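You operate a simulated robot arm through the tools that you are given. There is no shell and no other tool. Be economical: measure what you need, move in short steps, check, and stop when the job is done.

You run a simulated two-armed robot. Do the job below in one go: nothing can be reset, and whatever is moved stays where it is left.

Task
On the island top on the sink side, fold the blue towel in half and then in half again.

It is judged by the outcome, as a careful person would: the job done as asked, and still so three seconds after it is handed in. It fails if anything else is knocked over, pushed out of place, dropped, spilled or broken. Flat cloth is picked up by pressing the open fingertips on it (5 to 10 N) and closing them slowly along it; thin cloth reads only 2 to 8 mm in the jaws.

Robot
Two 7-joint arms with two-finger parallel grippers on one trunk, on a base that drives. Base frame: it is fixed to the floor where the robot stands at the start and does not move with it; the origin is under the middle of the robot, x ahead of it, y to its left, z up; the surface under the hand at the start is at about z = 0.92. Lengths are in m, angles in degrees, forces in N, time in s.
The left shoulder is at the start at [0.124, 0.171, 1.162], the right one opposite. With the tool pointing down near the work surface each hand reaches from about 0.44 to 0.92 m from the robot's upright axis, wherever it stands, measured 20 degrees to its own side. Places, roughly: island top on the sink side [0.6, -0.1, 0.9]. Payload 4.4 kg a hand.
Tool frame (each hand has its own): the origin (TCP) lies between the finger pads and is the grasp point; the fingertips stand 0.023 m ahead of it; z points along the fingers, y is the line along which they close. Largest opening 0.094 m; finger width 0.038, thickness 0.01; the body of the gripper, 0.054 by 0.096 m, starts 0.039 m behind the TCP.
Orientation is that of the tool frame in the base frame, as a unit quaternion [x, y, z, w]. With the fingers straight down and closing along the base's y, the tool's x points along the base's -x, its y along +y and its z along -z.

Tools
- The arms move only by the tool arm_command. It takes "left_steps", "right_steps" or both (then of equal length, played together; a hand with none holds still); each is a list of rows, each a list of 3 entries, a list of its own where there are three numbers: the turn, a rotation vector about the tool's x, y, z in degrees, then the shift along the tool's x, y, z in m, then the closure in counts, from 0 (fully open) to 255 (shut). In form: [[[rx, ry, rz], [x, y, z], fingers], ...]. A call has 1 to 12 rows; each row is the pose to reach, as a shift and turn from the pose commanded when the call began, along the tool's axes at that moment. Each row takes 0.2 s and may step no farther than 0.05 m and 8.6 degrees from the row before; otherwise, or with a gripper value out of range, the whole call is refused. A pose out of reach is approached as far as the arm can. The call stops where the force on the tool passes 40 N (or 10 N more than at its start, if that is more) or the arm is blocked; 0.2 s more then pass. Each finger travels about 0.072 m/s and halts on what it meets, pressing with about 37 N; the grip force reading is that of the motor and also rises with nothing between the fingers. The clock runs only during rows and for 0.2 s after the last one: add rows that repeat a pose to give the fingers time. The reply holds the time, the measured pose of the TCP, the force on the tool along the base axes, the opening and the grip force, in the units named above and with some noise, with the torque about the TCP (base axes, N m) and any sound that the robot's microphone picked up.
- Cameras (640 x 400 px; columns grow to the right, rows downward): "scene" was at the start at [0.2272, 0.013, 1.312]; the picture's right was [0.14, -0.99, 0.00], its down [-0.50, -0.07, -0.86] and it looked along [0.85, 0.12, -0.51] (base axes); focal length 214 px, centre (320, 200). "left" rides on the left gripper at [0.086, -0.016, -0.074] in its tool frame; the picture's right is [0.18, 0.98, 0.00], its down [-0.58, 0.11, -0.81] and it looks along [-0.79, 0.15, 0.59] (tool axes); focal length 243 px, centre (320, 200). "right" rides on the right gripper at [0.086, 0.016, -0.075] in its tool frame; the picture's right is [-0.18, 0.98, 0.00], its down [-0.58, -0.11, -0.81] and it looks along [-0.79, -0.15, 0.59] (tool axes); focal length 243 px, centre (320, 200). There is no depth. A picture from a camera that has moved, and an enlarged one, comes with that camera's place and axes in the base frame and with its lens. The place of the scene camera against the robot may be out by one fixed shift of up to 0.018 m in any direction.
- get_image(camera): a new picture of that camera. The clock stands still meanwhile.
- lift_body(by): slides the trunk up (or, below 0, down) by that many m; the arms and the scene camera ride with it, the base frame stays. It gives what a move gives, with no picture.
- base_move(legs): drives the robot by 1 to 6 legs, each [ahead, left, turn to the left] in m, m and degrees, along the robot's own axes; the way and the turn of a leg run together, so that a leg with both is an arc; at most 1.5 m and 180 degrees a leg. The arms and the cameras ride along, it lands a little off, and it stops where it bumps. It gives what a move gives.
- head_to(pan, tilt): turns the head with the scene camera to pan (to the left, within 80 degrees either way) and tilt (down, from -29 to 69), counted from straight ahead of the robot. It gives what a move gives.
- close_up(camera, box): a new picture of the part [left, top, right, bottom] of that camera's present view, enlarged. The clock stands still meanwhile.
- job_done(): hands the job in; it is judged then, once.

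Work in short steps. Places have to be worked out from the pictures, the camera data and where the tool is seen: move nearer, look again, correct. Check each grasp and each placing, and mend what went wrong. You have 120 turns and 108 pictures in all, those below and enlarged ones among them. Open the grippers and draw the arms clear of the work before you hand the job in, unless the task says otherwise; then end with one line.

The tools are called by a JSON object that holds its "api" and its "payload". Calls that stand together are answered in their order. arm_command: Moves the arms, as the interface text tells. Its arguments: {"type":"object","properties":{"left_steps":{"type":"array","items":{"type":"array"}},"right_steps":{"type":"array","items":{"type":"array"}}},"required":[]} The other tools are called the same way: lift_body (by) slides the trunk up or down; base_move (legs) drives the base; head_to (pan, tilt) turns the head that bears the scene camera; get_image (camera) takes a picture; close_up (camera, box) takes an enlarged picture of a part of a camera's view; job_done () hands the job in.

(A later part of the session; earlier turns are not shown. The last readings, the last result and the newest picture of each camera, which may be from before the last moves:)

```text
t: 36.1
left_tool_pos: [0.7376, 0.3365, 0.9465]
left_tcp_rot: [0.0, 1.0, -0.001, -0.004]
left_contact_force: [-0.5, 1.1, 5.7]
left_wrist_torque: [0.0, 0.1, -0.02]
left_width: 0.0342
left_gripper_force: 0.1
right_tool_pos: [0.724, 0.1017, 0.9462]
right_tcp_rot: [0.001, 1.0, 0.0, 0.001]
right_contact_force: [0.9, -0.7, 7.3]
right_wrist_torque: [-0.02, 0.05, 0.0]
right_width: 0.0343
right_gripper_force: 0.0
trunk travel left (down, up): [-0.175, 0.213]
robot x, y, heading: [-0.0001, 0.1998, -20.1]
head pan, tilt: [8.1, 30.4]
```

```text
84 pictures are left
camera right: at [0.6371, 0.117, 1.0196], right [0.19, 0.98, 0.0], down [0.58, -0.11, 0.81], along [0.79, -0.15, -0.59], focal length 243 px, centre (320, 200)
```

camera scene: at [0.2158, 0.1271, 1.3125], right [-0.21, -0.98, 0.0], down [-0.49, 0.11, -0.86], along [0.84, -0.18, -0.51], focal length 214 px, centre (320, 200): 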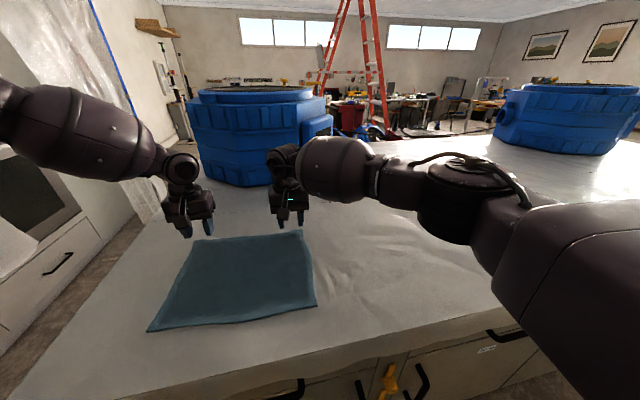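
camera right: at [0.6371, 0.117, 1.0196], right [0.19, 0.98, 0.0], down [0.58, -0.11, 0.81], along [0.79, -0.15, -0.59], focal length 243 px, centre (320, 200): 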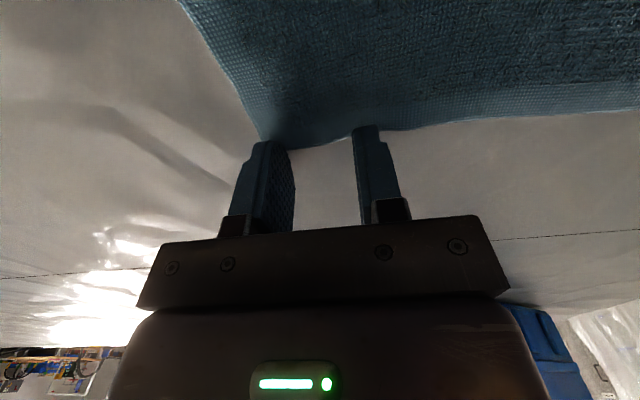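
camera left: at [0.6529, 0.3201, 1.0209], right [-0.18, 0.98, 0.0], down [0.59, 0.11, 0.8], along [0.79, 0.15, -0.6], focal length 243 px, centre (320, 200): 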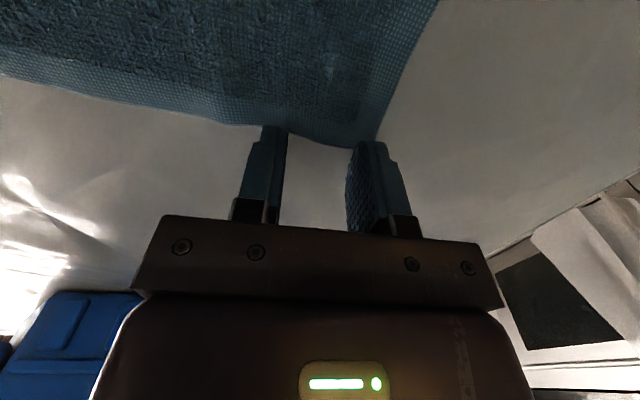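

Contact is 6–7 N with ~14 mm of cloth under the pads. Close slowly.

{"api": "arm_command", "payload": {"left_steps": [[[0, 0, 0], [0, 0, 0], 170], [[0, 0, 0], [0, 0, 0], 180], [[0, 0, 0], [0, 0, 0], 190], [[0, 0, 0], [0, 0, 0], 200], [[0, 0, 0], [0, 0, 0], 210], [[0, 0, 0], [0, 0, 0], 220], [[0, 0, 0], [0, 0, 0], 230], [[0, 0, 0], [0, 0, 0], 240], [[0, 0, 0], [0, 0, 0], 250], [[0, 0, 0], [0, 0, 0], 255], [[0, 0, 0], [0, 0, 0], 255]], "right_steps": [[[0, 0, 0], [0, 0, 0], 170], [[0, 0, 0], [0, 0, 0], 180], [[0, 0, 0], [0, 0, 0], 190], [[0, 0, 0], [0, 0, 0], 200], [[0, 0, 0], [0, 0, 0], 210], [[0, 0, 0], [0, 0, 0], 220], [[0, 0, 0], [0, 0, 0], 230], [[0, 0, 0], [0, 0, 0], 240], [[0, 0, 0], [0, 0, 0], 250], [[0, 0, 0], [0, 0, 0], 255], [[0, 0, 0], [0, 0, 0], 255]]}}

{"api": "get_image", "payload": {"camera": "left"}}

{"api": "get_image", "payload": {"camera": "right"}}

```text
t: 38.5
left_tool_pos: [0.7373, 0.3371, 0.9451]
left_tcp_rot: [0.0, 1.0, 0.0, -0.004]
left_contact_force: [0.1, -7.1, 8.1]
left_wrist_torque: [-0.1, 0.11, 0.12]
left_width: 0.0035
left_gripper_force: 36.8
right_tool_pos: [0.7233, 0.1016, 0.9454]
right_tcp_rot: [0.0, 1.0, 0.0, 0.001]
right_contact_force: [0.1, 4.0, 11.9]
right_wrist_torque: [0.1, 0.14, -0.07]
right_width: 0.0037
right_gripper_force: 36.8
trunk travel left (down, up): [-0.175, 0.213]
robot x, y, heading: [0.0005, 0.1956, -20.2]
head pan, tilt: [8.1, 30.4]
```

```text
83 pictures are left
camera left: at [0.6522, 0.3198, 1.0207], right [-0.18, 0.98, 0.0], down [0.59, 0.11, 0.8], along [0.79, 0.15, -0.6], focal length 243 px, centre (320, 200)
```

left: 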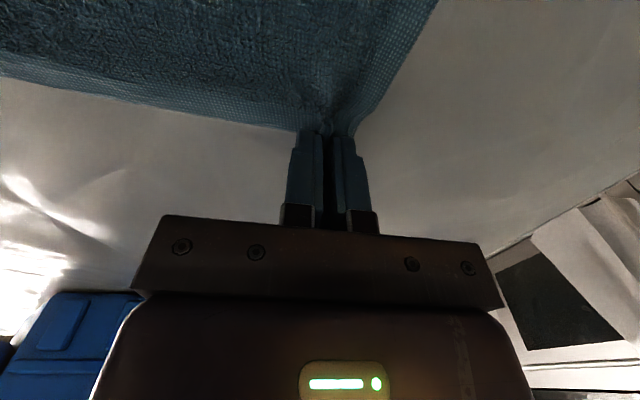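

```text
82 pictures are left
camera right: at [0.6364, 0.1172, 1.0192], right [0.18, 0.98, 0.0], down [0.58, -0.11, 0.81], along [0.79, -0.15, -0.59], focal length 243 px, centre (320, 200)
```

right: 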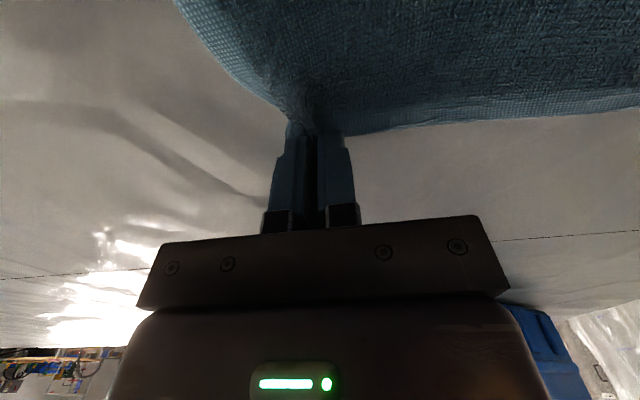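

Held (3.5 mm each). Now arc the edge over to the near edge while leaning the fingers forward 40° so the hem flips over; stop ~25 mm above to look.

{"api": "arm_command", "payload": {"left_steps": [[[0, 0, 0], [0.0056, 0, -0.0324], 255], [[0, -6, 0], [0.022, 0, -0.0617], 255], [[0, -13, 0], [0.0474, 0, -0.085], 255], [[0, -20, 0], [0.0795, 0, -0.1], 255], [[0, -27, 0], [0.115, 0, -0.105], 255], [[0, -34, 0], [0.1505, 0, -0.1], 255], [[0, -40, 0], [0.1826, 0, -0.085], 255], [[0, -40, 0], [0.208, 0, -0.065], 255], [[0, -40, 0], [0.2244, 0, -0.05], 255], [[0, -40, 0], [0.23, 0, -0.038], 255], [[0, -40, 0], [0.23, 0, -0.038], 255]], "right_steps": [[[0, 0, 0], [0.0056, 0, -0.0324], 255], [[0, -6, 0], [0.0217, 0, -0.0617], 255], [[0, -13, 0], [0.0468, 0, -0.085], 255], [[0, -20, 0], [0.0784, 0, -0.1], 255], [[0, -27, 0], [0.1135, 0, -0.105], 255], [[0, -34, 0], [0.1486, 0, -0.1], 255], [[0, -40, 0], [0.1802, 0, -0.085], 255], [[0, -40, 0], [0.2053, 0, -0.065], 255], [[0, -40, 0], [0.2214, 0, -0.05], 255], [[0, -40, 0], [0.227, 0, -0.038], 255], [[0, -40, 0], [0.227, 0, -0.038], 255]]}}

{"api": "get_image", "payload": {"camera": "scene"}}

{"api": "get_image", "payload": {"camera": "left"}}

{"api": "get_image", "payload": {"camera": "right"}}

```text
t: 40.9
left_tool_pos: [0.5535, 0.328, 0.9705]
left_tcp_rot: [0.0, 0.941, -0.001, 0.339]
left_contact_force: [-1.0, -3.1, 0.0]
left_wrist_torque: [-0.13, 0.03, -0.04]
left_width: 0.0028
left_gripper_force: 36.6
left hand out of reach, approached as far as the arm can: row 7, 8, 9, 10, 11
right_tool_pos: [0.4978, 0.1008, 0.983]
right_tcp_rot: [0.0, 0.94, 0.0, 0.342]
right_contact_force: [0.8, 4.6, 0.0]
right_wrist_torque: [0.15, -0.03, -0.01]
right_width: 0.0035
right_gripper_force: 37.1
trunk travel left (down, up): [-0.175, 0.213]
robot x, y, heading: [0.0004, 0.1993, -20.2]
head pan, tilt: [8.1, 30.4]
```

```text
81 pictures are left
camera scene: at [0.2156, 0.126, 1.3125], right [-0.21, -0.98, 0.0], down [-0.49, 0.11, -0.86], along [0.84, -0.18, -0.51], focal length 214 px, centre (320, 200)
```

scene: 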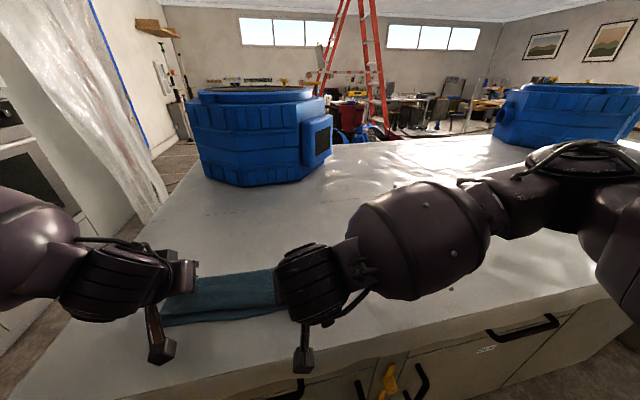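

```text
80 pictures are left
camera left: at [0.4409, 0.3109, 0.974], right [-0.14, 0.98, -0.12], down [-0.06, 0.11, 0.99], along [0.99, 0.15, 0.05], focal length 243 px, centre (320, 200)
```

left: 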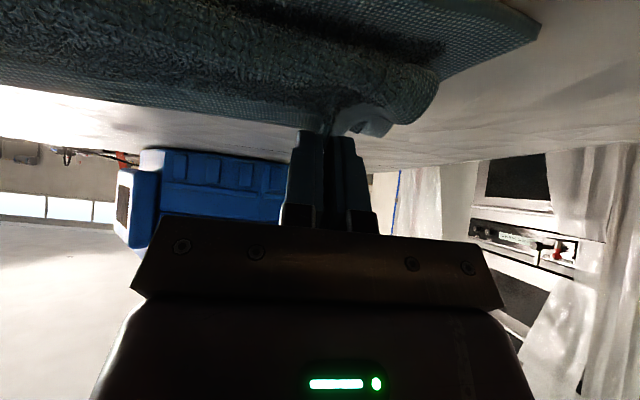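

```text
79 pictures are left
camera right: at [0.3826, 0.115, 0.9838], right [0.14, 0.98, 0.12], down [-0.07, -0.11, 0.99], along [0.99, -0.15, 0.06], focal length 243 px, centre (320, 200)
```

right: 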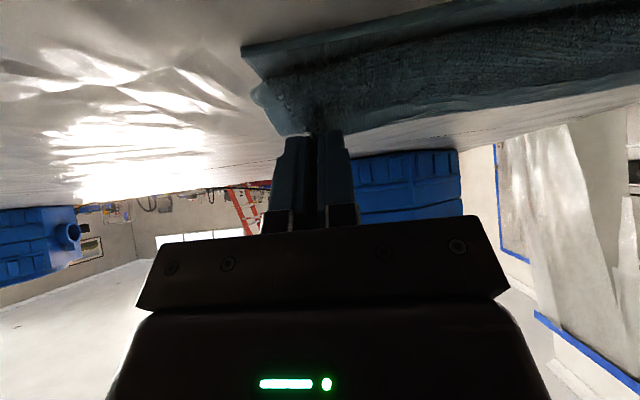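

The left arm can't keep the lean this close in; I reduce its lean to ~10° and bring it to x≈0.512.

{"api": "arm_command", "payload": {"left_steps": [[[0, 8, 0], [-0.006, 0.002, -0.015], 255], [[0, 16, 0], [0.0, 0.004, -0.025], 255], [[0, 24, 0], [0.01, 0.006, -0.033], 255], [[0, 30, 0], [0.021, 0.007, -0.037], 255], [[0, 30, 0], [0.021, 0.007, -0.037], 255]]}}

{"api": "get_image", "payload": {"camera": "left"}}

```text
t: 42.1
left_tool_pos: [0.5158, 0.3351, 0.985]
left_tcp_rot: [0.001, 0.997, -0.001, 0.082]
left_contact_force: [1.1, -5.2, -0.5]
left_wrist_torque: [-0.17, -0.01, 0.06]
left_width: 0.0031
left_gripper_force: 36.9
right_tool_pos: [0.4979, 0.1005, 0.9822]
right_tcp_rot: [-0.001, 0.94, 0.001, 0.342]
right_contact_force: [0.4, 5.7, -0.6]
right_wrist_torque: [0.14, 0.0, 0.03]
right_width: 0.0038
right_gripper_force: 37.0
trunk travel left (down, up): [-0.175, 0.213]
robot x, y, heading: [0.0007, 0.1971, -20.3]
head pan, tilt: [8.1, 30.4]
```

```text
78 pictures are left
camera left: at [0.418, 0.3191, 1.0428], right [-0.18, 0.98, -0.03], down [0.44, 0.11, 0.89], along [0.88, 0.15, -0.45], focal length 243 px, centre (320, 200)
```

left: 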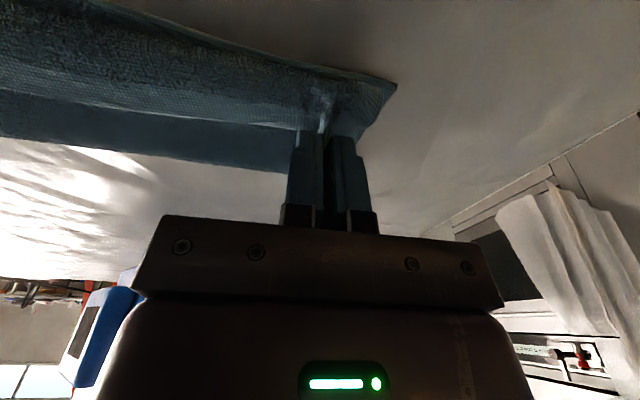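

Lower both edges to just onto the bottom layer, then open slowly and raise a little.

{"api": "arm_command", "payload": {"left_steps": [[[0, 0, 0], [0.0027, 0.003, 0.016], 255], [[0, 0, 0], [0.0054, 0.004, 0.0325], 255], [[0, 0, 0], [0.0054, 0.004, 0.0325], 255], [[0, 0, 0], [0.0054, 0.004, 0.0325], 230], [[0, 0, 0], [0.0054, 0.004, 0.0325], 205], [[0, 0, 0], [0.0054, 0.004, 0.0325], 185], [[0, 0, 0], [0.0054, 0.004, 0.0325], 170], [[0, 0, 0], [0.0054, 0.004, 0.0325], 170]], "right_steps": [[[0, 0, 0], [0.0083, -0.003, 0.01], 255], [[0, 0, 0], [0.0167, -0.004, 0.0199], 255], [[0, 0, 0], [0.0167, -0.004, 0.0199], 255], [[0, 0, 0], [0.0167, -0.004, 0.0199], 230], [[0, 0, 0], [0.0167, -0.004, 0.0199], 205], [[0, 0, 0], [0.0167, -0.004, 0.0199], 185], [[0, 0, 0], [0.0167, -0.004, 0.0199], 170], [[0, 0, 0], [0.0167, -0.004, 0.0199], 170]]}}

{"api": "get_image", "payload": {"camera": "left"}}

{"api": "get_image", "payload": {"camera": "right"}}

```text
t: 43.9
left_tool_pos: [0.5145, 0.338, 0.9515]
left_tcp_rot: [0.0, 0.996, -0.001, 0.084]
left_contact_force: [-1.3, 1.1, 15.8]
left_wrist_torque: [0.0, 0.25, -0.03]
left_width: 0.0262
left_gripper_force: 0.1
right_tool_pos: [0.4964, 0.0961, 0.9581]
right_tcp_rot: [0.0, 0.939, 0.0, 0.343]
right_contact_force: [0.0, -1.0, 5.7]
right_wrist_torque: [-0.01, 0.03, 0.0]
right_width: 0.0299
right_gripper_force: 0.0
trunk travel left (down, up): [-0.175, 0.213]
robot x, y, heading: [0.006, 0.1979, -20.2]
head pan, tilt: [8.1, 30.4]
```

```text
77 pictures are left
camera left: at [0.4178, 0.3217, 1.0112], right [-0.18, 0.98, -0.03], down [0.44, 0.11, 0.89], along [0.88, 0.15, -0.45], focal length 243 px, centre (320, 200)
```

left: 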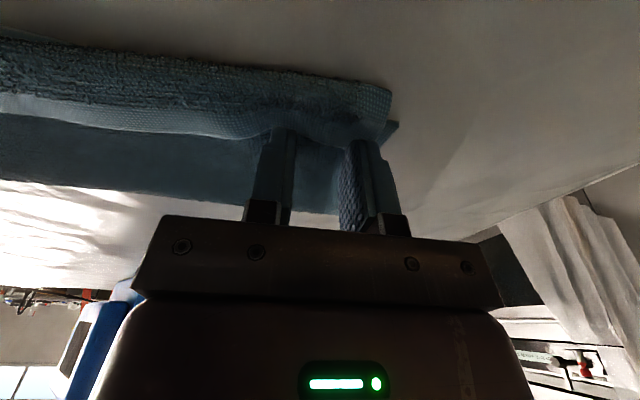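

```text
76 pictures are left
camera right: at [0.3826, 0.1117, 0.9581], right [0.14, 0.98, 0.12], down [-0.07, -0.11, 0.99], along [0.99, -0.15, 0.06], focal length 243 px, centre (320, 200)
```

right: 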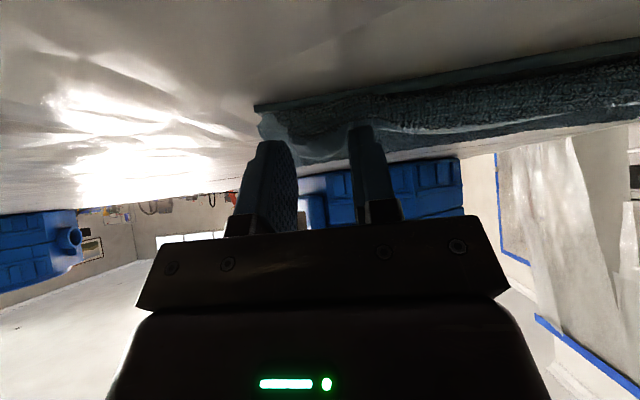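

Released. Raise both hands straight up and look from above.

{"api": "arm_command", "payload": {"left_steps": [[[0, 0, 0], [-0.003, 0, -0.02], 150], [[0, 0, 0], [-0.01, 0, -0.059], 150], [[0, 0, 0], [-0.015, 0.02, -0.09], 150], [[0, 0, 0], [-0.02, 0.05, -0.12], 150]], "right_steps": [[[0, 0, 0], [-0.013, 0, -0.015], 150], [[0, 8, 0], [-0.0386, 0, -0.046], 150], [[0, 16, 0], [-0.058, -0.02, -0.069], 150], [[0, 24, 0], [-0.077, -0.06, -0.092], 150]]}}

{"api": "get_image", "payload": {"camera": "scene"}}

{"api": "get_image", "payload": {"camera": "left"}}

{"api": "get_image", "payload": {"camera": "right"}}

```text
t: 44.9
left_tool_pos: [0.5148, 0.3871, 1.0735]
left_tcp_rot: [0.002, 0.997, -0.001, 0.082]
left_contact_force: [0.4, -0.8, -0.2]
left_wrist_torque: [0.01, 0.01, 0.06]
left_width: 0.0387
left_gripper_force: 0.1
right_tool_pos: [0.4979, 0.0373, 1.0778]
right_tcp_rot: [0.0, 0.99, 0.001, 0.138]
right_contact_force: [-0.1, -0.4, 0.1]
right_wrist_torque: [0.03, 0.03, 0.0]
right_width: 0.0387
right_gripper_force: 0.1
trunk travel left (down, up): [-0.175, 0.213]
robot x, y, heading: [0.0032, 0.1926, -19.9]
head pan, tilt: [8.1, 30.4]
```

```text
75 pictures are left
camera scene: at [0.2167, 0.1265, 1.312], right [-0.21, -0.98, 0.0], down [-0.49, 0.11, -0.86], along [0.84, -0.18, -0.51], focal length 214 px, centre (320, 200)
```

scene: 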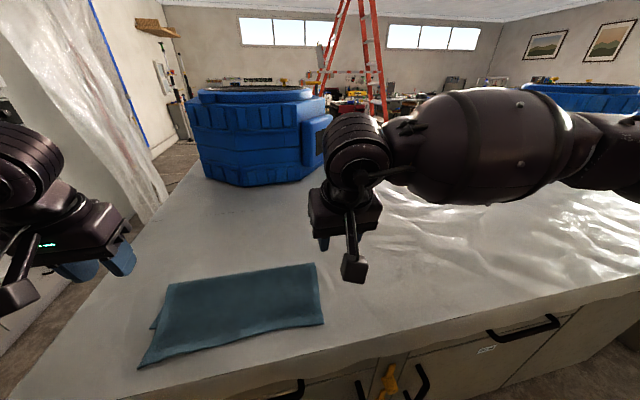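

```text
74 pictures are left
camera left: at [0.4186, 0.3715, 1.1324], right [-0.18, 0.98, -0.03], down [0.44, 0.11, 0.89], along [0.88, 0.14, -0.45], focal length 243 px, centre (320, 200)
```

left: 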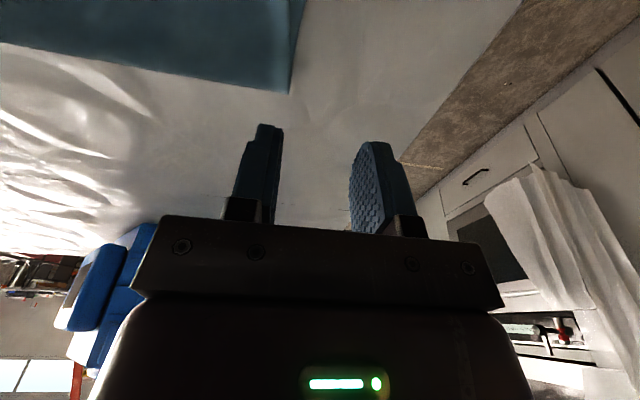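

```text
73 pictures are left
camera right: at [0.3944, 0.0532, 1.1244], right [0.18, 0.98, 0.05], down [0.34, -0.11, 0.93], along [0.92, -0.15, -0.35], focal length 243 px, centre (320, 200)
```

right: 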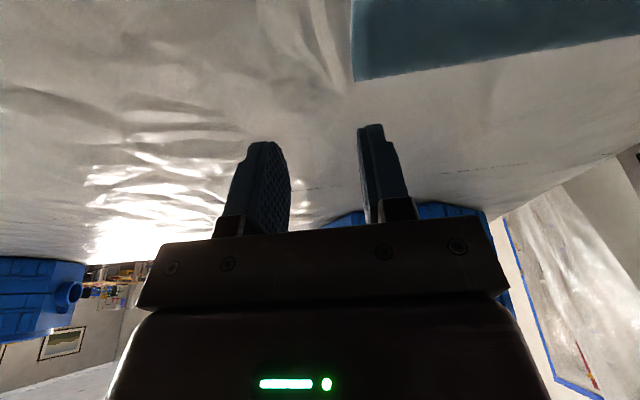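

Excellent: the first fold looks flat. I zoom in to check the edges.

{"api": "close_up", "payload": {"camera": "scene", "box": [120, 240, 360, 390]}}

```text
2.67 times, centred on (240, 315) of scene
camera zoom: at [0.2167, 0.1265, 1.312], right [-0.21, -0.98, 0.0], down [-0.49, 0.11, -0.86], along [0.84, -0.18, -0.51], focal length 572 px, centre (533, -107)
```

zoom: 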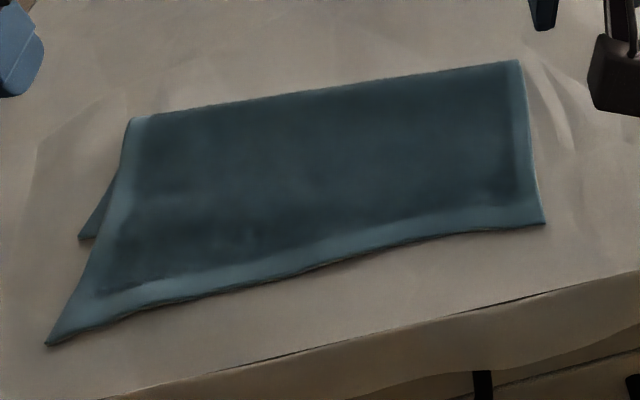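

The hem flipped nicely, but the top layer overshoots the bottom's near edge by ~4 cm (top edge x≈0.445, bottom ≈0.49). I'll back the base slightly for reach, then regrip the overhanging top corners.

{"api": "base_move", "payload": {"legs": [[-0.06, 0, 0]]}}

```text
t: 45.8
left_tool_pos: [0.4587, 0.4084, 1.0741]
left_tcp_rot: [0.001, 0.997, 0.0, 0.083]
left_contact_force: [-0.7, -0.7, 0.5]
left_wrist_torque: [0.0, -0.04, -0.01]
left_width: 0.0386
left_gripper_force: 0.1
right_tool_pos: [0.442, 0.0579, 1.0769]
right_tcp_rot: [0.001, 0.99, 0.0, 0.139]
right_contact_force: [0.0, -0.2, 1.1]
right_wrist_torque: [-0.01, -0.01, 0.02]
right_width: 0.0388
right_gripper_force: 0.1
trunk travel left (down, up): [-0.175, 0.213]
robot x, y, heading: [-0.057, 0.2213, -20.4]
head pan, tilt: [8.1, 30.4]
```

{"api": "arm_command", "payload": {"left_steps": [[[0, 3, 0], [0.009, -0.024, 0.027], 150], [[0, 6, 0], [0.018, -0.049, 0.054], 150], [[0, 9.5, 0], [0.0277, -0.073, 0.0805], 150], [[0, 9.5, 0], [0.0277, -0.073, 0.0805], 150]], "right_steps": [[[0, 5, 0], [0.007, 0.014, 0.028], 150], [[0, 11, 0], [0.014, 0.028, 0.056], 150], [[0, 16, 0], [0.021, 0.042, 0.084], 150], [[0, 16, 0], [0.021, 0.042, 0.084], 150]]}}

{"api": "get_image", "payload": {"camera": "left"}}

{"api": "get_image", "payload": {"camera": "right"}}

```text
t: 46.8
left_tool_pos: [0.4438, 0.3365, 0.9905]
left_tcp_rot: [0.0, 1.0, -0.002, 0.0]
left_contact_force: [-0.6, 0.3, -0.3]
left_wrist_torque: [0.0, -0.01, -0.03]
left_width: 0.0389
left_gripper_force: 0.1
right_tool_pos: [0.446, 0.1019, 0.9921]
right_tcp_rot: [0.001, 1.0, 0.0, 0.001]
right_contact_force: [-0.4, -0.2, -0.5]
right_wrist_torque: [0.01, 0.0, -0.02]
right_width: 0.039
right_gripper_force: 0.1
trunk travel left (down, up): [-0.175, 0.213]
robot x, y, heading: [-0.0543, 0.2211, -20.5]
head pan, tilt: [8.1, 30.4]
```

```text
71 pictures are left
camera left: at [0.3576, 0.3196, 1.0644], right [-0.18, 0.98, 0.0], down [0.58, 0.11, 0.81], along [0.79, 0.15, -0.59], focal length 243 px, centre (320, 200)
```

left: 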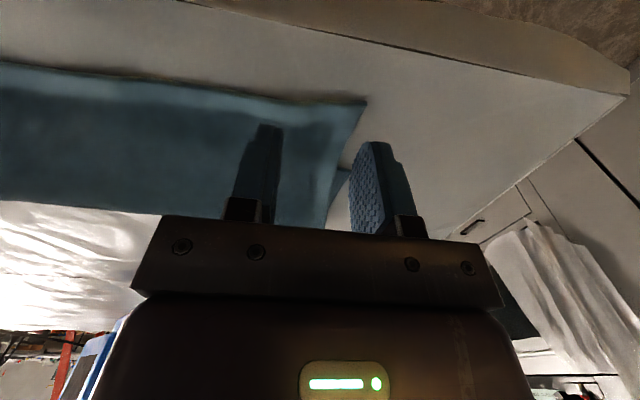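

```text
70 pictures are left
camera right: at [0.3592, 0.1174, 1.0661], right [0.18, 0.98, 0.0], down [0.58, -0.11, 0.81], along [0.79, -0.15, -0.59], focal length 243 px, centre (320, 200)
```

right: 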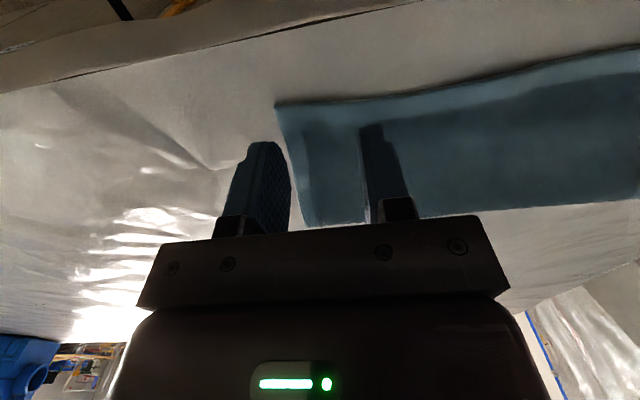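

Top edge at x≈0.446 for both; the pads straddle it over bare table (bottom layer begins at ~0.49). Lower to contact.

{"api": "arm_command", "payload": {"left_steps": [[[0, 0, 0], [-0.003, -0.005, 0.02], 155], [[0, 0, 0], [-0.003, -0.005, 0.038], 160], [[0, 0, 0], [-0.003, -0.005, 0.043], 160], [[0, 0, 0], [-0.003, -0.005, 0.045], 160], [[0, 0, 0], [-0.003, -0.005, 0.045], 160]], "right_steps": [[[0, 0, 0], [-0.003, 0.003, 0.02], 155], [[0, 0, 0], [-0.003, 0.003, 0.039], 160], [[0, 0, 0], [-0.003, 0.003, 0.044], 160], [[0, 0, 0], [-0.003, 0.003, 0.046], 160], [[0, 0, 0], [-0.003, 0.003, 0.046], 160]]}}

```text
t: 48.0
left_tool_pos: [0.4477, 0.3301, 0.9469]
left_tcp_rot: [0.001, 1.0, -0.002, 0.002]
left_contact_force: [1.2, 3.1, 14.6]
left_wrist_torque: [0.16, -0.16, -0.01]
left_width: 0.0351
left_gripper_force: 0.4
right_tool_pos: [0.449, 0.1059, 0.947]
right_tcp_rot: [0.001, 1.0, 0.0, 0.001]
right_contact_force: [1.7, -0.9, 6.5]
right_wrist_torque: [-0.05, -0.09, 0.01]
right_width: 0.0352
right_gripper_force: 0.1
trunk travel left (down, up): [-0.175, 0.213]
robot x, y, heading: [-0.0584, 0.2226, -20.4]
head pan, tilt: [8.1, 30.4]
```

Good contact. Close slowly (left backed off 1 mm).

{"api": "arm_command", "payload": {"left_steps": [[[0, 0, 0], [0, 0, -0.001], 170], [[0, 0, 0], [0, 0, -0.001], 180], [[0, 0, 0], [0, 0, -0.001], 190], [[0, 0, 0], [0, 0, -0.001], 200], [[0, 0, 0], [0, 0, -0.001], 210], [[0, 0, 0], [0, 0, -0.001], 220], [[0, 0, 0], [0, 0, -0.001], 230], [[0, 0, 0], [0, 0, -0.001], 240], [[0, 0, 0], [0, 0, -0.001], 250], [[0, 0, 0], [0, 0, -0.001], 255], [[0, 0, 0], [0, 0, -0.001], 255]], "right_steps": [[[0, 0, 0], [0, 0, 0], 170], [[0, 0, 0], [0, 0, 0], 180], [[0, 0, 0], [0, 0, 0], 190], [[0, 0, 0], [0, 0, 0], 200], [[0, 0, 0], [0, 0, 0], 210], [[0, 0, 0], [0, 0, 0], 220], [[0, 0, 0], [0, 0, 0], 230], [[0, 0, 0], [0, 0, 0], 240], [[0, 0, 0], [0, 0, 0], 250], [[0, 0, 0], [0, 0, 0], 255], [[0, 0, 0], [0, 0, 0], 255]]}}

{"api": "get_image", "payload": {"camera": "left"}}

{"api": "get_image", "payload": {"camera": "right"}}

```text
t: 50.4
left_tool_pos: [0.4475, 0.3308, 0.9473]
left_tcp_rot: [0.001, 1.0, -0.001, 0.001]
left_contact_force: [0.4, -24.2, 11.5]
left_wrist_torque: [-0.55, -0.15, -0.32]
left_width: 0.0039
left_gripper_force: 37.2
right_tool_pos: [0.4481, 0.1041, 0.9463]
right_tcp_rot: [-0.001, 1.0, 0.001, 0.0]
right_contact_force: [1.3, 24.3, 14.3]
right_wrist_torque: [0.55, -0.21, 0.24]
right_width: 0.0032
right_gripper_force: 36.9
trunk travel left (down, up): [-0.175, 0.213]
robot x, y, heading: [-0.0534, 0.2163, -20.2]
head pan, tilt: [8.1, 30.4]
```

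```text
69 pictures are left
camera left: at [0.362, 0.3136, 1.0207], right [-0.18, 0.98, 0.0], down [0.58, 0.11, 0.81], along [0.79, 0.14, -0.59], focal length 243 px, centre (320, 200)
```

left: 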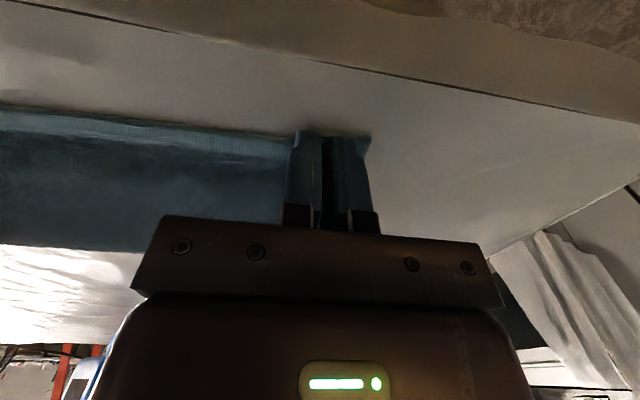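

```text
68 pictures are left
camera right: at [0.3609, 0.1198, 1.0194], right [0.18, 0.98, 0.0], down [0.58, -0.11, 0.81], along [0.79, -0.15, -0.59], focal length 243 px, centre (320, 200)
```

right: 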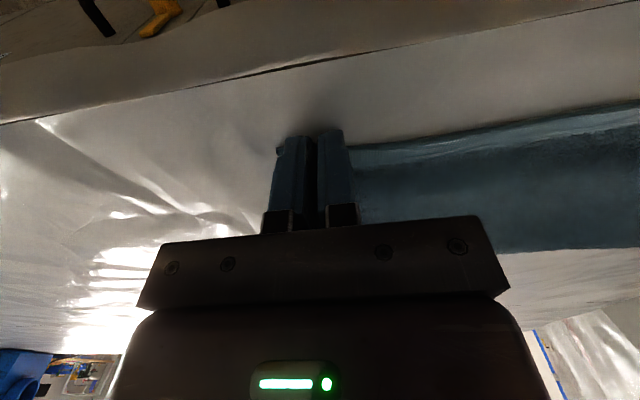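

Holding both (cloth taut sideways, so I ease the hands ~6 mm inward). Lift, move the edge +x by 0.053 (left) / 0.043 (right), lower and release.

{"api": "arm_command", "payload": {"left_steps": [[[0, 0, 0], [0, -0.005, -0.02], 255], [[0, 0, 0], [-0.01, -0.006, -0.045], 255], [[0, 0, 0], [-0.03, -0.005, -0.055], 255], [[0, 0, 0], [-0.05, -0.004, -0.05], 255], [[0, 0, 0], [-0.055, -0.003, -0.03], 255], [[0, 0, 0], [-0.054, -0.002, -0.008], 255], [[0, 0, 0], [-0.053, -0.002, -0.003], 255], [[0, 0, 0], [-0.053, -0.002, -0.003], 255]], "right_steps": [[[0, 0, 0], [0, 0.005, -0.02], 255], [[0, 0, 0], [-0.008, 0.006, -0.045], 255], [[0, 0, 0], [-0.026, 0.005, -0.055], 255], [[0, 0, 0], [-0.042, 0.004, -0.05], 255], [[0, 0, 0], [-0.045, 0.003, -0.03], 255], [[0, 0, 0], [-0.044, 0.002, -0.008], 255], [[0, 0, 0], [-0.043, 0.002, -0.003], 255], [[0, 0, 0], [-0.043, 0.002, -0.003], 255]]}}

{"api": "get_image", "payload": {"camera": "left"}}

{"api": "get_image", "payload": {"camera": "right"}}

{"api": "get_image", "payload": {"camera": "scene"}}

```text
t: 52.2
left_tool_pos: [0.5013, 0.3272, 0.9491]
left_tcp_rot: [0.001, 1.0, -0.002, 0.003]
left_contact_force: [5.4, -15.6, 26.6]
left_wrist_torque: [-0.38, -0.63, -0.24]
left_width: 0.0034
left_gripper_force: 36.7
right_tool_pos: [0.4915, 0.1062, 0.9495]
right_tcp_rot: [0.0, 1.0, 0.0, 0.002]
right_contact_force: [1.5, 16.2, 3.6]
right_wrist_torque: [0.35, -0.05, 0.18]
right_width: 0.0036
right_gripper_force: 37.2
trunk travel left (down, up): [-0.175, 0.213]
robot x, y, heading: [-0.0574, 0.2193, -20.4]
head pan, tilt: [8.1, 30.4]
```

```text
67 pictures are left
camera left: at [0.4157, 0.3109, 1.0243], right [-0.18, 0.98, -0.01], down [0.58, 0.11, 0.81], along [0.8, 0.14, -0.59], focal length 243 px, centre (320, 200)
```

left: 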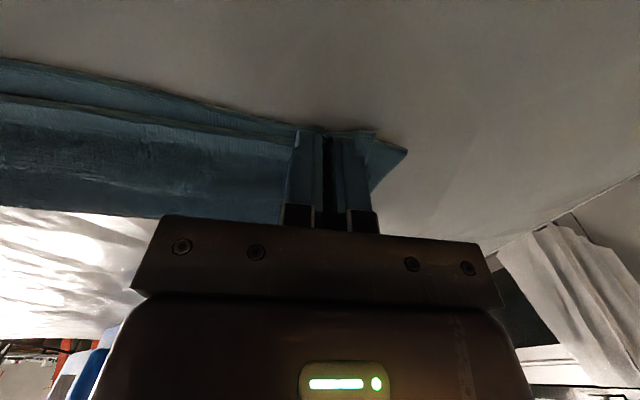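

```text
66 pictures are left
camera right: at [0.4045, 0.1215, 1.0239], right [0.18, 0.98, 0.0], down [0.58, -0.11, 0.81], along [0.79, -0.15, -0.59], focal length 243 px, centre (320, 200)
```

right: 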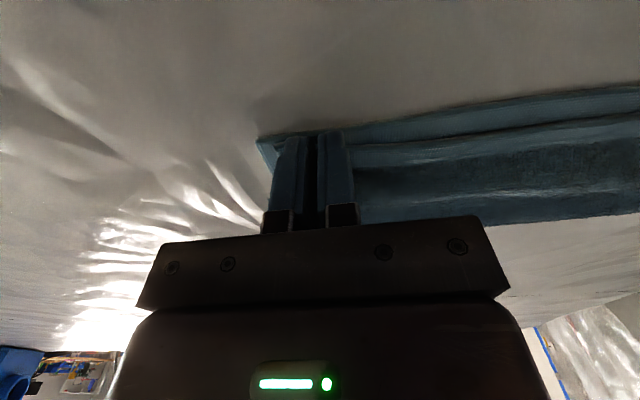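

```text
65 pictures are left
camera scene: at [0.1595, 0.1473, 1.3129], right [-0.21, -0.98, 0.0], down [-0.49, 0.11, -0.86], along [0.84, -0.18, -0.5], focal length 214 px, centre (320, 200)
```

scene: 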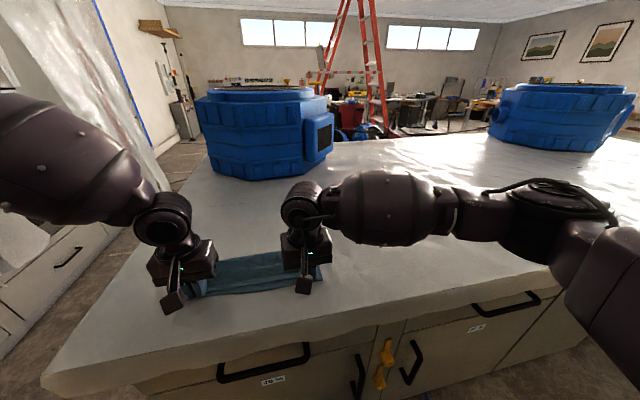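

The near edges now nearly coincide. Open slowly, then lift away and inspect.

{"api": "arm_command", "payload": {"left_steps": [[[0, 0, 0], [0, 0, -0.001], 235], [[0, 0, 0], [0, 0, -0.001], 210], [[0, 0, 0], [0, 0, -0.001], 185], [[0, 0, 0], [0, 0, -0.001], 160], [[0, 0, 0], [0, 0, -0.001], 140], [[0, 0, 0], [0, 0, -0.03], 140], [[0, 0, 0], [0, 0.03, -0.07], 140], [[0, 0, 0], [0, 0.075, -0.09], 140]], "right_steps": [[[0, 0, 0], [0, 0, 0], 235], [[0, 0, 0], [0, 0, 0], 210], [[0, 0, 0], [0, 0, 0], 185], [[0, 0, 0], [0, 0, 0], 160], [[0, 0, 0], [0, 0, 0], 140], [[0, 0, 0], [0, 0, -0.03], 140], [[0, 0, 0], [0, -0.03, -0.07], 140], [[0, 0, 0], [0, -0.075, -0.09], 140]]}}

{"api": "close_up", "payload": {"camera": "scene", "box": [140, 200, 380, 350]}}

```text
t: 54.0
left_tool_pos: [0.501, 0.4063, 1.0369]
left_tcp_rot: [0.0, 1.0, -0.001, -0.001]
left_contact_force: [-0.3, 0.7, -0.2]
left_wrist_torque: [-0.05, -0.02, -0.04]
left_width: 0.0424
left_gripper_force: 0.1
right_tool_pos: [0.4884, 0.0323, 1.0358]
right_tcp_rot: [0.0, 1.0, -0.001, 0.001]
right_contact_force: [0.2, -0.6, 0.2]
right_wrist_torque: [0.0, 0.0, 0.0]
right_width: 0.0427
right_gripper_force: 0.2
trunk travel left (down, up): [-0.175, 0.213]
robot x, y, heading: [-0.0547, 0.2174, -20.4]
head pan, tilt: [8.1, 30.4]
```

```text
2.67 times, centred on (260, 275) of scene
camera zoom: at [0.1619, 0.1484, 1.3119], right [-0.21, -0.98, 0.0], down [-0.49, 0.11, -0.86], along [0.84, -0.18, -0.51], focal length 572 px, centre (480, 0)
```

zoom: 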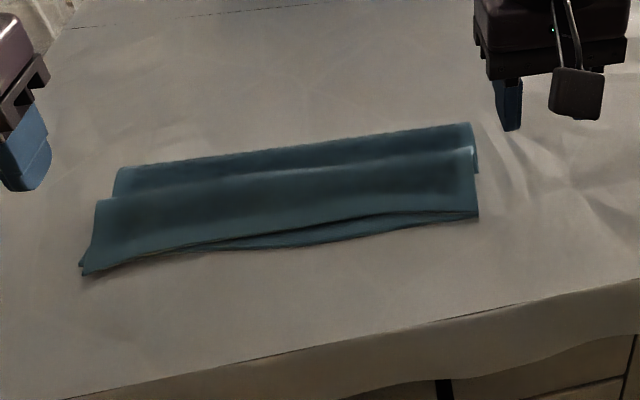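

Corners align, but there's a slack ridge along the top at x≈0.55. I'll stroke it toward the fold: lower open fingertips lightly just behind the fold and drag +x.

{"api": "arm_command", "payload": {"left_steps": [[[0, 0, 0], [-0.03, -0.03, 0], 140], [[0, 0, 0], [-0.06, -0.06, 0.02], 140], [[0, 0, 0], [-0.077, -0.096, 0.05], 140], [[0, 0, 0], [-0.077, -0.096, 0.078], 140], [[0, 0, 0], [-0.077, -0.096, 0.084], 140], [[0, 0, 0], [-0.077, -0.096, 0.084], 140]], "right_steps": [[[0, 0, 0], [-0.03, 0.03, 0], 140], [[0, 0, 0], [-0.06, 0.06, 0.02], 140], [[0, 0, 0], [-0.08, 0.093, 0.05], 140], [[0, 0, 0], [-0.08, 0.093, 0.077], 140], [[0, 0, 0], [-0.08, 0.093, 0.083], 140], [[0, 0, 0], [-0.08, 0.093, 0.083], 140]]}}

{"api": "get_image", "payload": {"camera": "left"}}

{"api": "get_image", "payload": {"camera": "right"}}

```text
t: 55.4
left_tool_pos: [0.5788, 0.3088, 0.9545]
left_tcp_rot: [0.001, 1.0, -0.001, 0.0]
left_contact_force: [0.0, -0.2, 1.1]
left_wrist_torque: [-0.01, -0.02, 0.0]
left_width: 0.0423
left_gripper_force: 0.0
right_tool_pos: [0.5696, 0.1229, 0.9546]
right_tcp_rot: [-0.001, 1.0, -0.001, 0.0]
right_contact_force: [-0.3, -0.1, 1.3]
right_wrist_torque: [0.01, -0.01, -0.01]
right_width: 0.0423
right_gripper_force: 0.2
trunk travel left (down, up): [-0.175, 0.213]
robot x, y, heading: [-0.056, 0.2194, -20.3]
head pan, tilt: [8.1, 30.4]
```

```text
63 pictures are left
camera left: at [0.4936, 0.2911, 1.0284], right [-0.18, 0.98, 0.0], down [0.58, 0.11, 0.81], along [0.79, 0.15, -0.59], focal length 243 px, centre (320, 200)
```

left: 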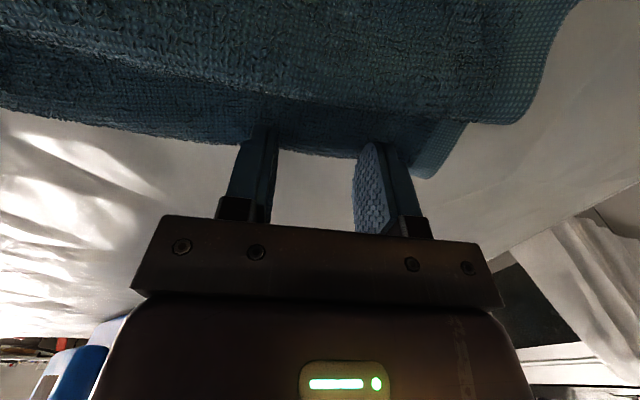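

```text
62 pictures are left
camera right: at [0.4832, 0.1382, 1.0279], right [0.18, 0.98, 0.0], down [0.58, -0.11, 0.81], along [0.79, -0.15, -0.59], focal length 243 px, centre (320, 200)
```

right: 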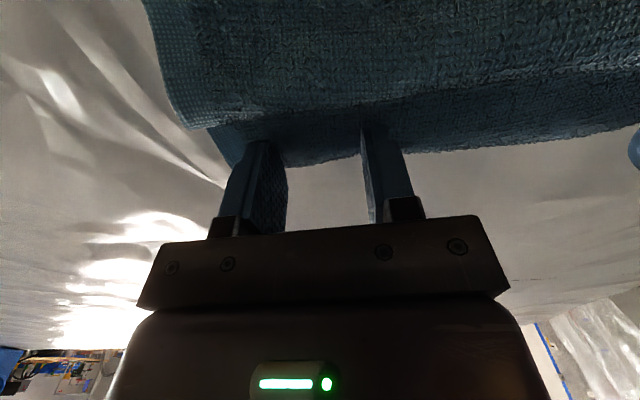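

The ridge is just in front of the fingers. Press ~3 mm more and drag +x 30 mm with light force.

{"api": "arm_command", "payload": {"left_steps": [[[0, 0, 0], [0, 0, 0.004], 140], [[0, 0, 0], [-0.008, 0, 0.005], 140], [[0, 0, 0], [-0.016, 0, 0.005], 140], [[0, 0, 0], [-0.024, 0, 0.005], 140], [[0, 0, 0], [-0.03, 0, 0.005], 140]], "right_steps": [[[0, 0, 0], [0, 0, 0.004], 140], [[0, 0, 0], [-0.008, 0, 0.005], 140], [[0, 0, 0], [-0.016, 0, 0.005], 140], [[0, 0, 0], [-0.024, 0, 0.005], 140], [[0, 0, 0], [-0.03, 0, 0.005], 140]]}}

{"api": "get_image", "payload": {"camera": "left"}}

{"api": "get_image", "payload": {"camera": "right"}}

```text
t: 56.6
left_tool_pos: [0.6098, 0.3082, 0.9508]
left_tcp_rot: [0.0, 1.0, 0.0, 0.0]
left_contact_force: [-0.3, 0.3, 4.4]
left_wrist_torque: [-0.03, 0.04, -0.01]
left_width: 0.0421
left_gripper_force: 0.0
right_tool_pos: [0.6009, 0.123, 0.95]
right_tcp_rot: [0.0, 1.0, 0.0, 0.0]
right_contact_force: [-2.1, 0.8, 5.7]
right_wrist_torque: [0.01, 0.08, 0.01]
right_width: 0.0421
right_gripper_force: 0.1
trunk travel left (down, up): [-0.175, 0.213]
robot x, y, heading: [-0.0502, 0.215, -20.4]
head pan, tilt: [8.1, 30.4]
```

```text
61 pictures are left
camera left: at [0.5236, 0.2903, 1.024], right [-0.18, 0.98, 0.0], down [0.58, 0.11, 0.81], along [0.79, 0.15, -0.59], focal length 243 px, centre (320, 200)
```

left: 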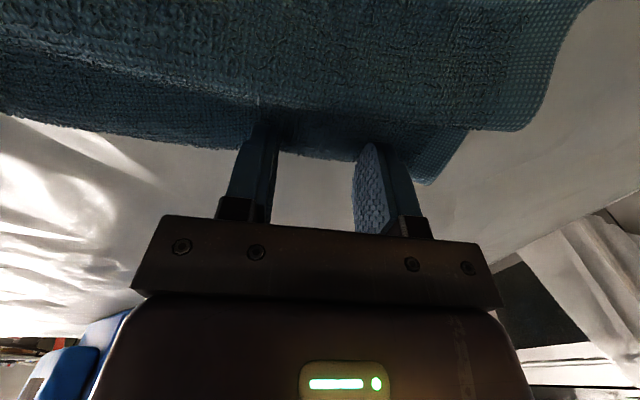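

```text
60 pictures are left
camera right: at [0.5138, 0.139, 1.0233], right [0.18, 0.98, 0.0], down [0.58, -0.11, 0.81], along [0.79, -0.15, -0.59], focal length 243 px, centre (320, 200)
```

right: 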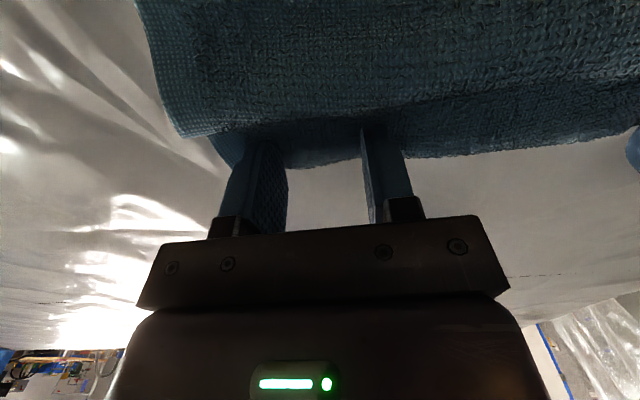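

The fold moved with the fingers. Lift and check the whole towel.

{"api": "arm_command", "payload": {"left_steps": [[[0, 0, 0], [0, 0, -0.04], 140], [[0, 0, 0], [0, 0.04, -0.07], 140], [[0, 0, 0], [0.03, 0.08, -0.09], 140]], "right_steps": [[[0, 0, 0], [0, 0, -0.04], 140], [[0, 0, 0], [0, -0.04, -0.07], 140], [[0, 0, 0], [0.03, -0.08, -0.09], 140]]}}

{"api": "close_up", "payload": {"camera": "scene", "box": [140, 200, 380, 350]}}

```text
refused: row 3 steps farther than a row can; nothing moved
```

```text
2.67 times, centred on (260, 275) of scene
camera zoom: at [0.1601, 0.1473, 1.3124], right [-0.21, -0.98, 0.0], down [-0.49, 0.11, -0.86], along [0.84, -0.18, -0.51], focal length 572 px, centre (480, 0)
```

zoom: 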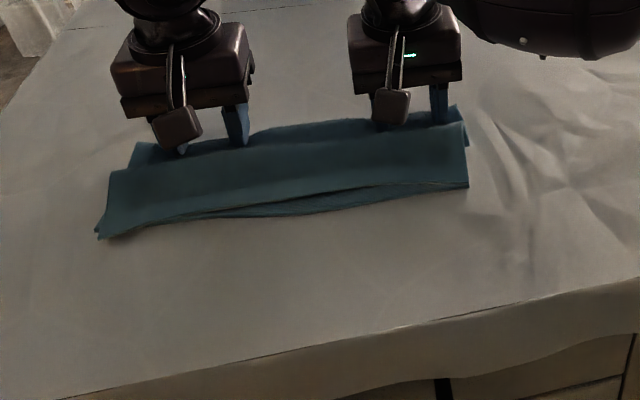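

The whole towel slid +30 mm, edges still aligned. To move only the slack, I'll pin the near edge with the left hand (wide open, at the middle) while the right hand strokes the fold side.

{"api": "arm_command", "payload": {"left_steps": [[[0, 0, 0], [0, 0, -0.035], 100], [[0, 0, 0], [0.02, 0, -0.06], 60], [[0, 0, 0], [0.05, -0.02, -0.06], 0], [[0, 0, 0], [0.065, -0.05, -0.05], 0], [[0, 0, 0], [0.065, -0.078, -0.04], 0], [[0, 0, 0], [0.065, -0.078, -0.04], 0]], "right_steps": [[[0, 0, 0], [0, 0, -0.03], 140], [[0, 0, 0], [0, -0.01, -0.05], 140], [[0, 0, 0], [0, -0.018, -0.05], 140], [[0, 0, 0], [0, -0.018, -0.04], 140], [[0, 0, 0], [-0.002, -0.018, -0.03], 140], [[0, 0, 0], [-0.002, -0.018, -0.03], 140]]}}

{"api": "get_image", "payload": {"camera": "left"}}

{"api": "get_image", "payload": {"camera": "right"}}

```text
t: 58.0
left_tool_pos: [0.5426, 0.2308, 0.9907]
left_tcp_rot: [0.0, 1.0, -0.001, 0.001]
left_contact_force: [0.1, -0.1, 0.1]
left_wrist_torque: [0.0, -0.01, -0.01]
left_width: 0.094
left_gripper_force: 0.0
right_tool_pos: [0.6024, 0.1068, 0.981]
right_tcp_rot: [0.0, 1.0, 0.0, 0.0]
right_contact_force: [-0.1, -0.3, 0.0]
right_wrist_torque: [0.01, 0.0, 0.02]
right_width: 0.0426
right_gripper_force: 0.0
trunk travel left (down, up): [-0.175, 0.213]
robot x, y, heading: [-0.056, 0.2215, -20.3]
head pan, tilt: [8.1, 30.4]
```

```text
58 pictures are left
camera left: at [0.4562, 0.2137, 1.0653], right [-0.18, 0.98, 0.0], down [0.58, 0.11, 0.81], along [0.79, 0.15, -0.59], focal length 243 px, centre (320, 200)
```

left: 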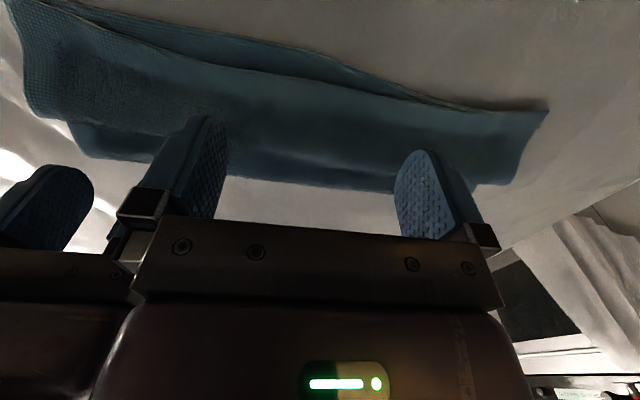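

```text
57 pictures are left
camera right: at [0.516, 0.1214, 1.054], right [0.18, 0.98, 0.0], down [0.58, -0.11, 0.81], along [0.79, -0.15, -0.59], focal length 243 px, centre (320, 200)
```

right: 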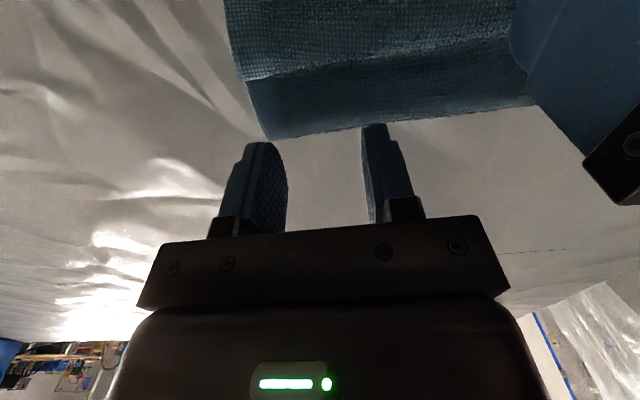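

Pin with the left at the near edge and lower the right onto the fold side.

{"api": "arm_command", "payload": {"left_steps": [[[0, 0, 0], [-0.004, 0, 0.02], 0], [[0, 0, 0], [-0.004, 0, 0.036], 0], [[0, 0, 0], [-0.004, 0, 0.0395], 0], [[0, 0, 0], [-0.004, 0, 0.0415], 0], [[0, 0, 0], [-0.004, 0, 0.0415], 0]], "right_steps": [[[0, 0, 0], [0, 0, 0], 140], [[0, 0, 0], [0, 0, 0.015], 140], [[0, 0, 0], [0, 0, 0.025], 140], [[0, 0, 0], [0, 0, 0.028], 140], [[0, 0, 0], [0, 0, 0.03], 140]]}}

```text
t: 59.2
left_tool_pos: [0.5484, 0.2288, 0.9518]
left_tcp_rot: [0.001, 1.0, -0.002, 0.002]
left_contact_force: [1.7, 1.6, 24.8]
left_wrist_torque: [0.46, -0.37, -0.05]
left_width: 0.0938
left_gripper_force: 0.0
right_tool_pos: [0.6028, 0.1051, 0.9518]
right_tcp_rot: [0.0, 1.0, -0.001, 0.001]
right_contact_force: [-0.1, 1.1, 1.5]
right_wrist_torque: [0.01, -0.01, -0.03]
right_width: 0.0419
right_gripper_force: 0.0
trunk travel left (down, up): [-0.175, 0.213]
robot x, y, heading: [-0.0571, 0.2199, -20.5]
head pan, tilt: [8.1, 30.4]
```

Pinned with ~25 N. Right hand: press 2 mm more and stroke +x 28 mm, then lift.

{"api": "arm_command", "payload": {"right_steps": [[[0, 0, 0], [0, 0, 0.002], 140], [[0, 0, 0], [-0.007, 0, 0.0025], 140], [[0, 0, 0], [-0.014, 0, 0.0025], 140], [[0, 0, 0], [-0.021, 0, 0.0025], 140], [[0, 0, 0], [-0.028, 0, 0.0025], 140], [[0, 0, 0], [-0.028, 0, 0.0025], 140]]}}

{"api": "arm_command", "payload": {"right_steps": [[[0, 0, 0], [0, 0, -0.03], 140], [[0, 0, 0], [0.028, 0, -0.04], 140]]}}

{"api": "get_image", "payload": {"camera": "right"}}

```text
t: 60.6
left_tool_pos: [0.5475, 0.2294, 0.9514]
left_tcp_rot: [0.001, 1.0, -0.002, 0.002]
left_contact_force: [9.9, -0.3, 37.4]
left_wrist_torque: [0.59, -0.74, -0.01]
left_width: 0.0935
left_gripper_force: 0.1
right_tool_pos: [0.6307, 0.1047, 0.9487]
right_tcp_rot: [0.001, 1.0, 0.0, 0.001]
right_contact_force: [-3.3, 1.3, 4.7]
right_wrist_torque: [0.03, 0.12, -0.01]
right_width: 0.0419
right_gripper_force: 0.1
trunk travel left (down, up): [-0.175, 0.213]
robot x, y, heading: [-0.0529, 0.2211, -20.5]
head pan, tilt: [8.1, 30.4]
```

```text
t: 61.2
left_tool_pos: [0.5453, 0.2305, 0.9507]
left_tcp_rot: [0.001, 1.0, -0.002, 0.002]
left_contact_force: [5.7, 0.3, 41.4]
left_wrist_torque: [0.67, -0.74, -0.02]
left_width: 0.0935
left_gripper_force: 0.0
right_tool_pos: [0.6026, 0.1045, 0.9871]
right_tcp_rot: [0.001, 1.0, 0.001, 0.001]
right_contact_force: [-0.5, -0.3, 0.1]
right_wrist_torque: [-0.04, -0.01, 0.02]
right_width: 0.0428
right_gripper_force: 0.0
trunk travel left (down, up): [-0.175, 0.213]
robot x, y, heading: [-0.0507, 0.2169, -20.5]
head pan, tilt: [8.1, 30.4]
```

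```text
56 pictures are left
camera right: at [0.5158, 0.1204, 1.0603], right [0.18, 0.98, 0.0], down [0.58, -0.11, 0.81], along [0.79, -0.15, -0.59], focal length 243 px, centre (320, 200)
```

right: 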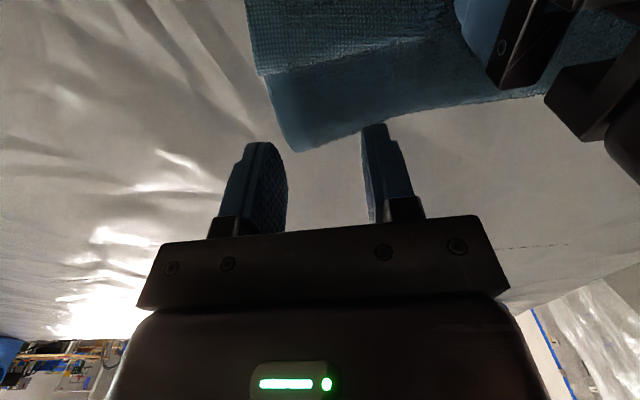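

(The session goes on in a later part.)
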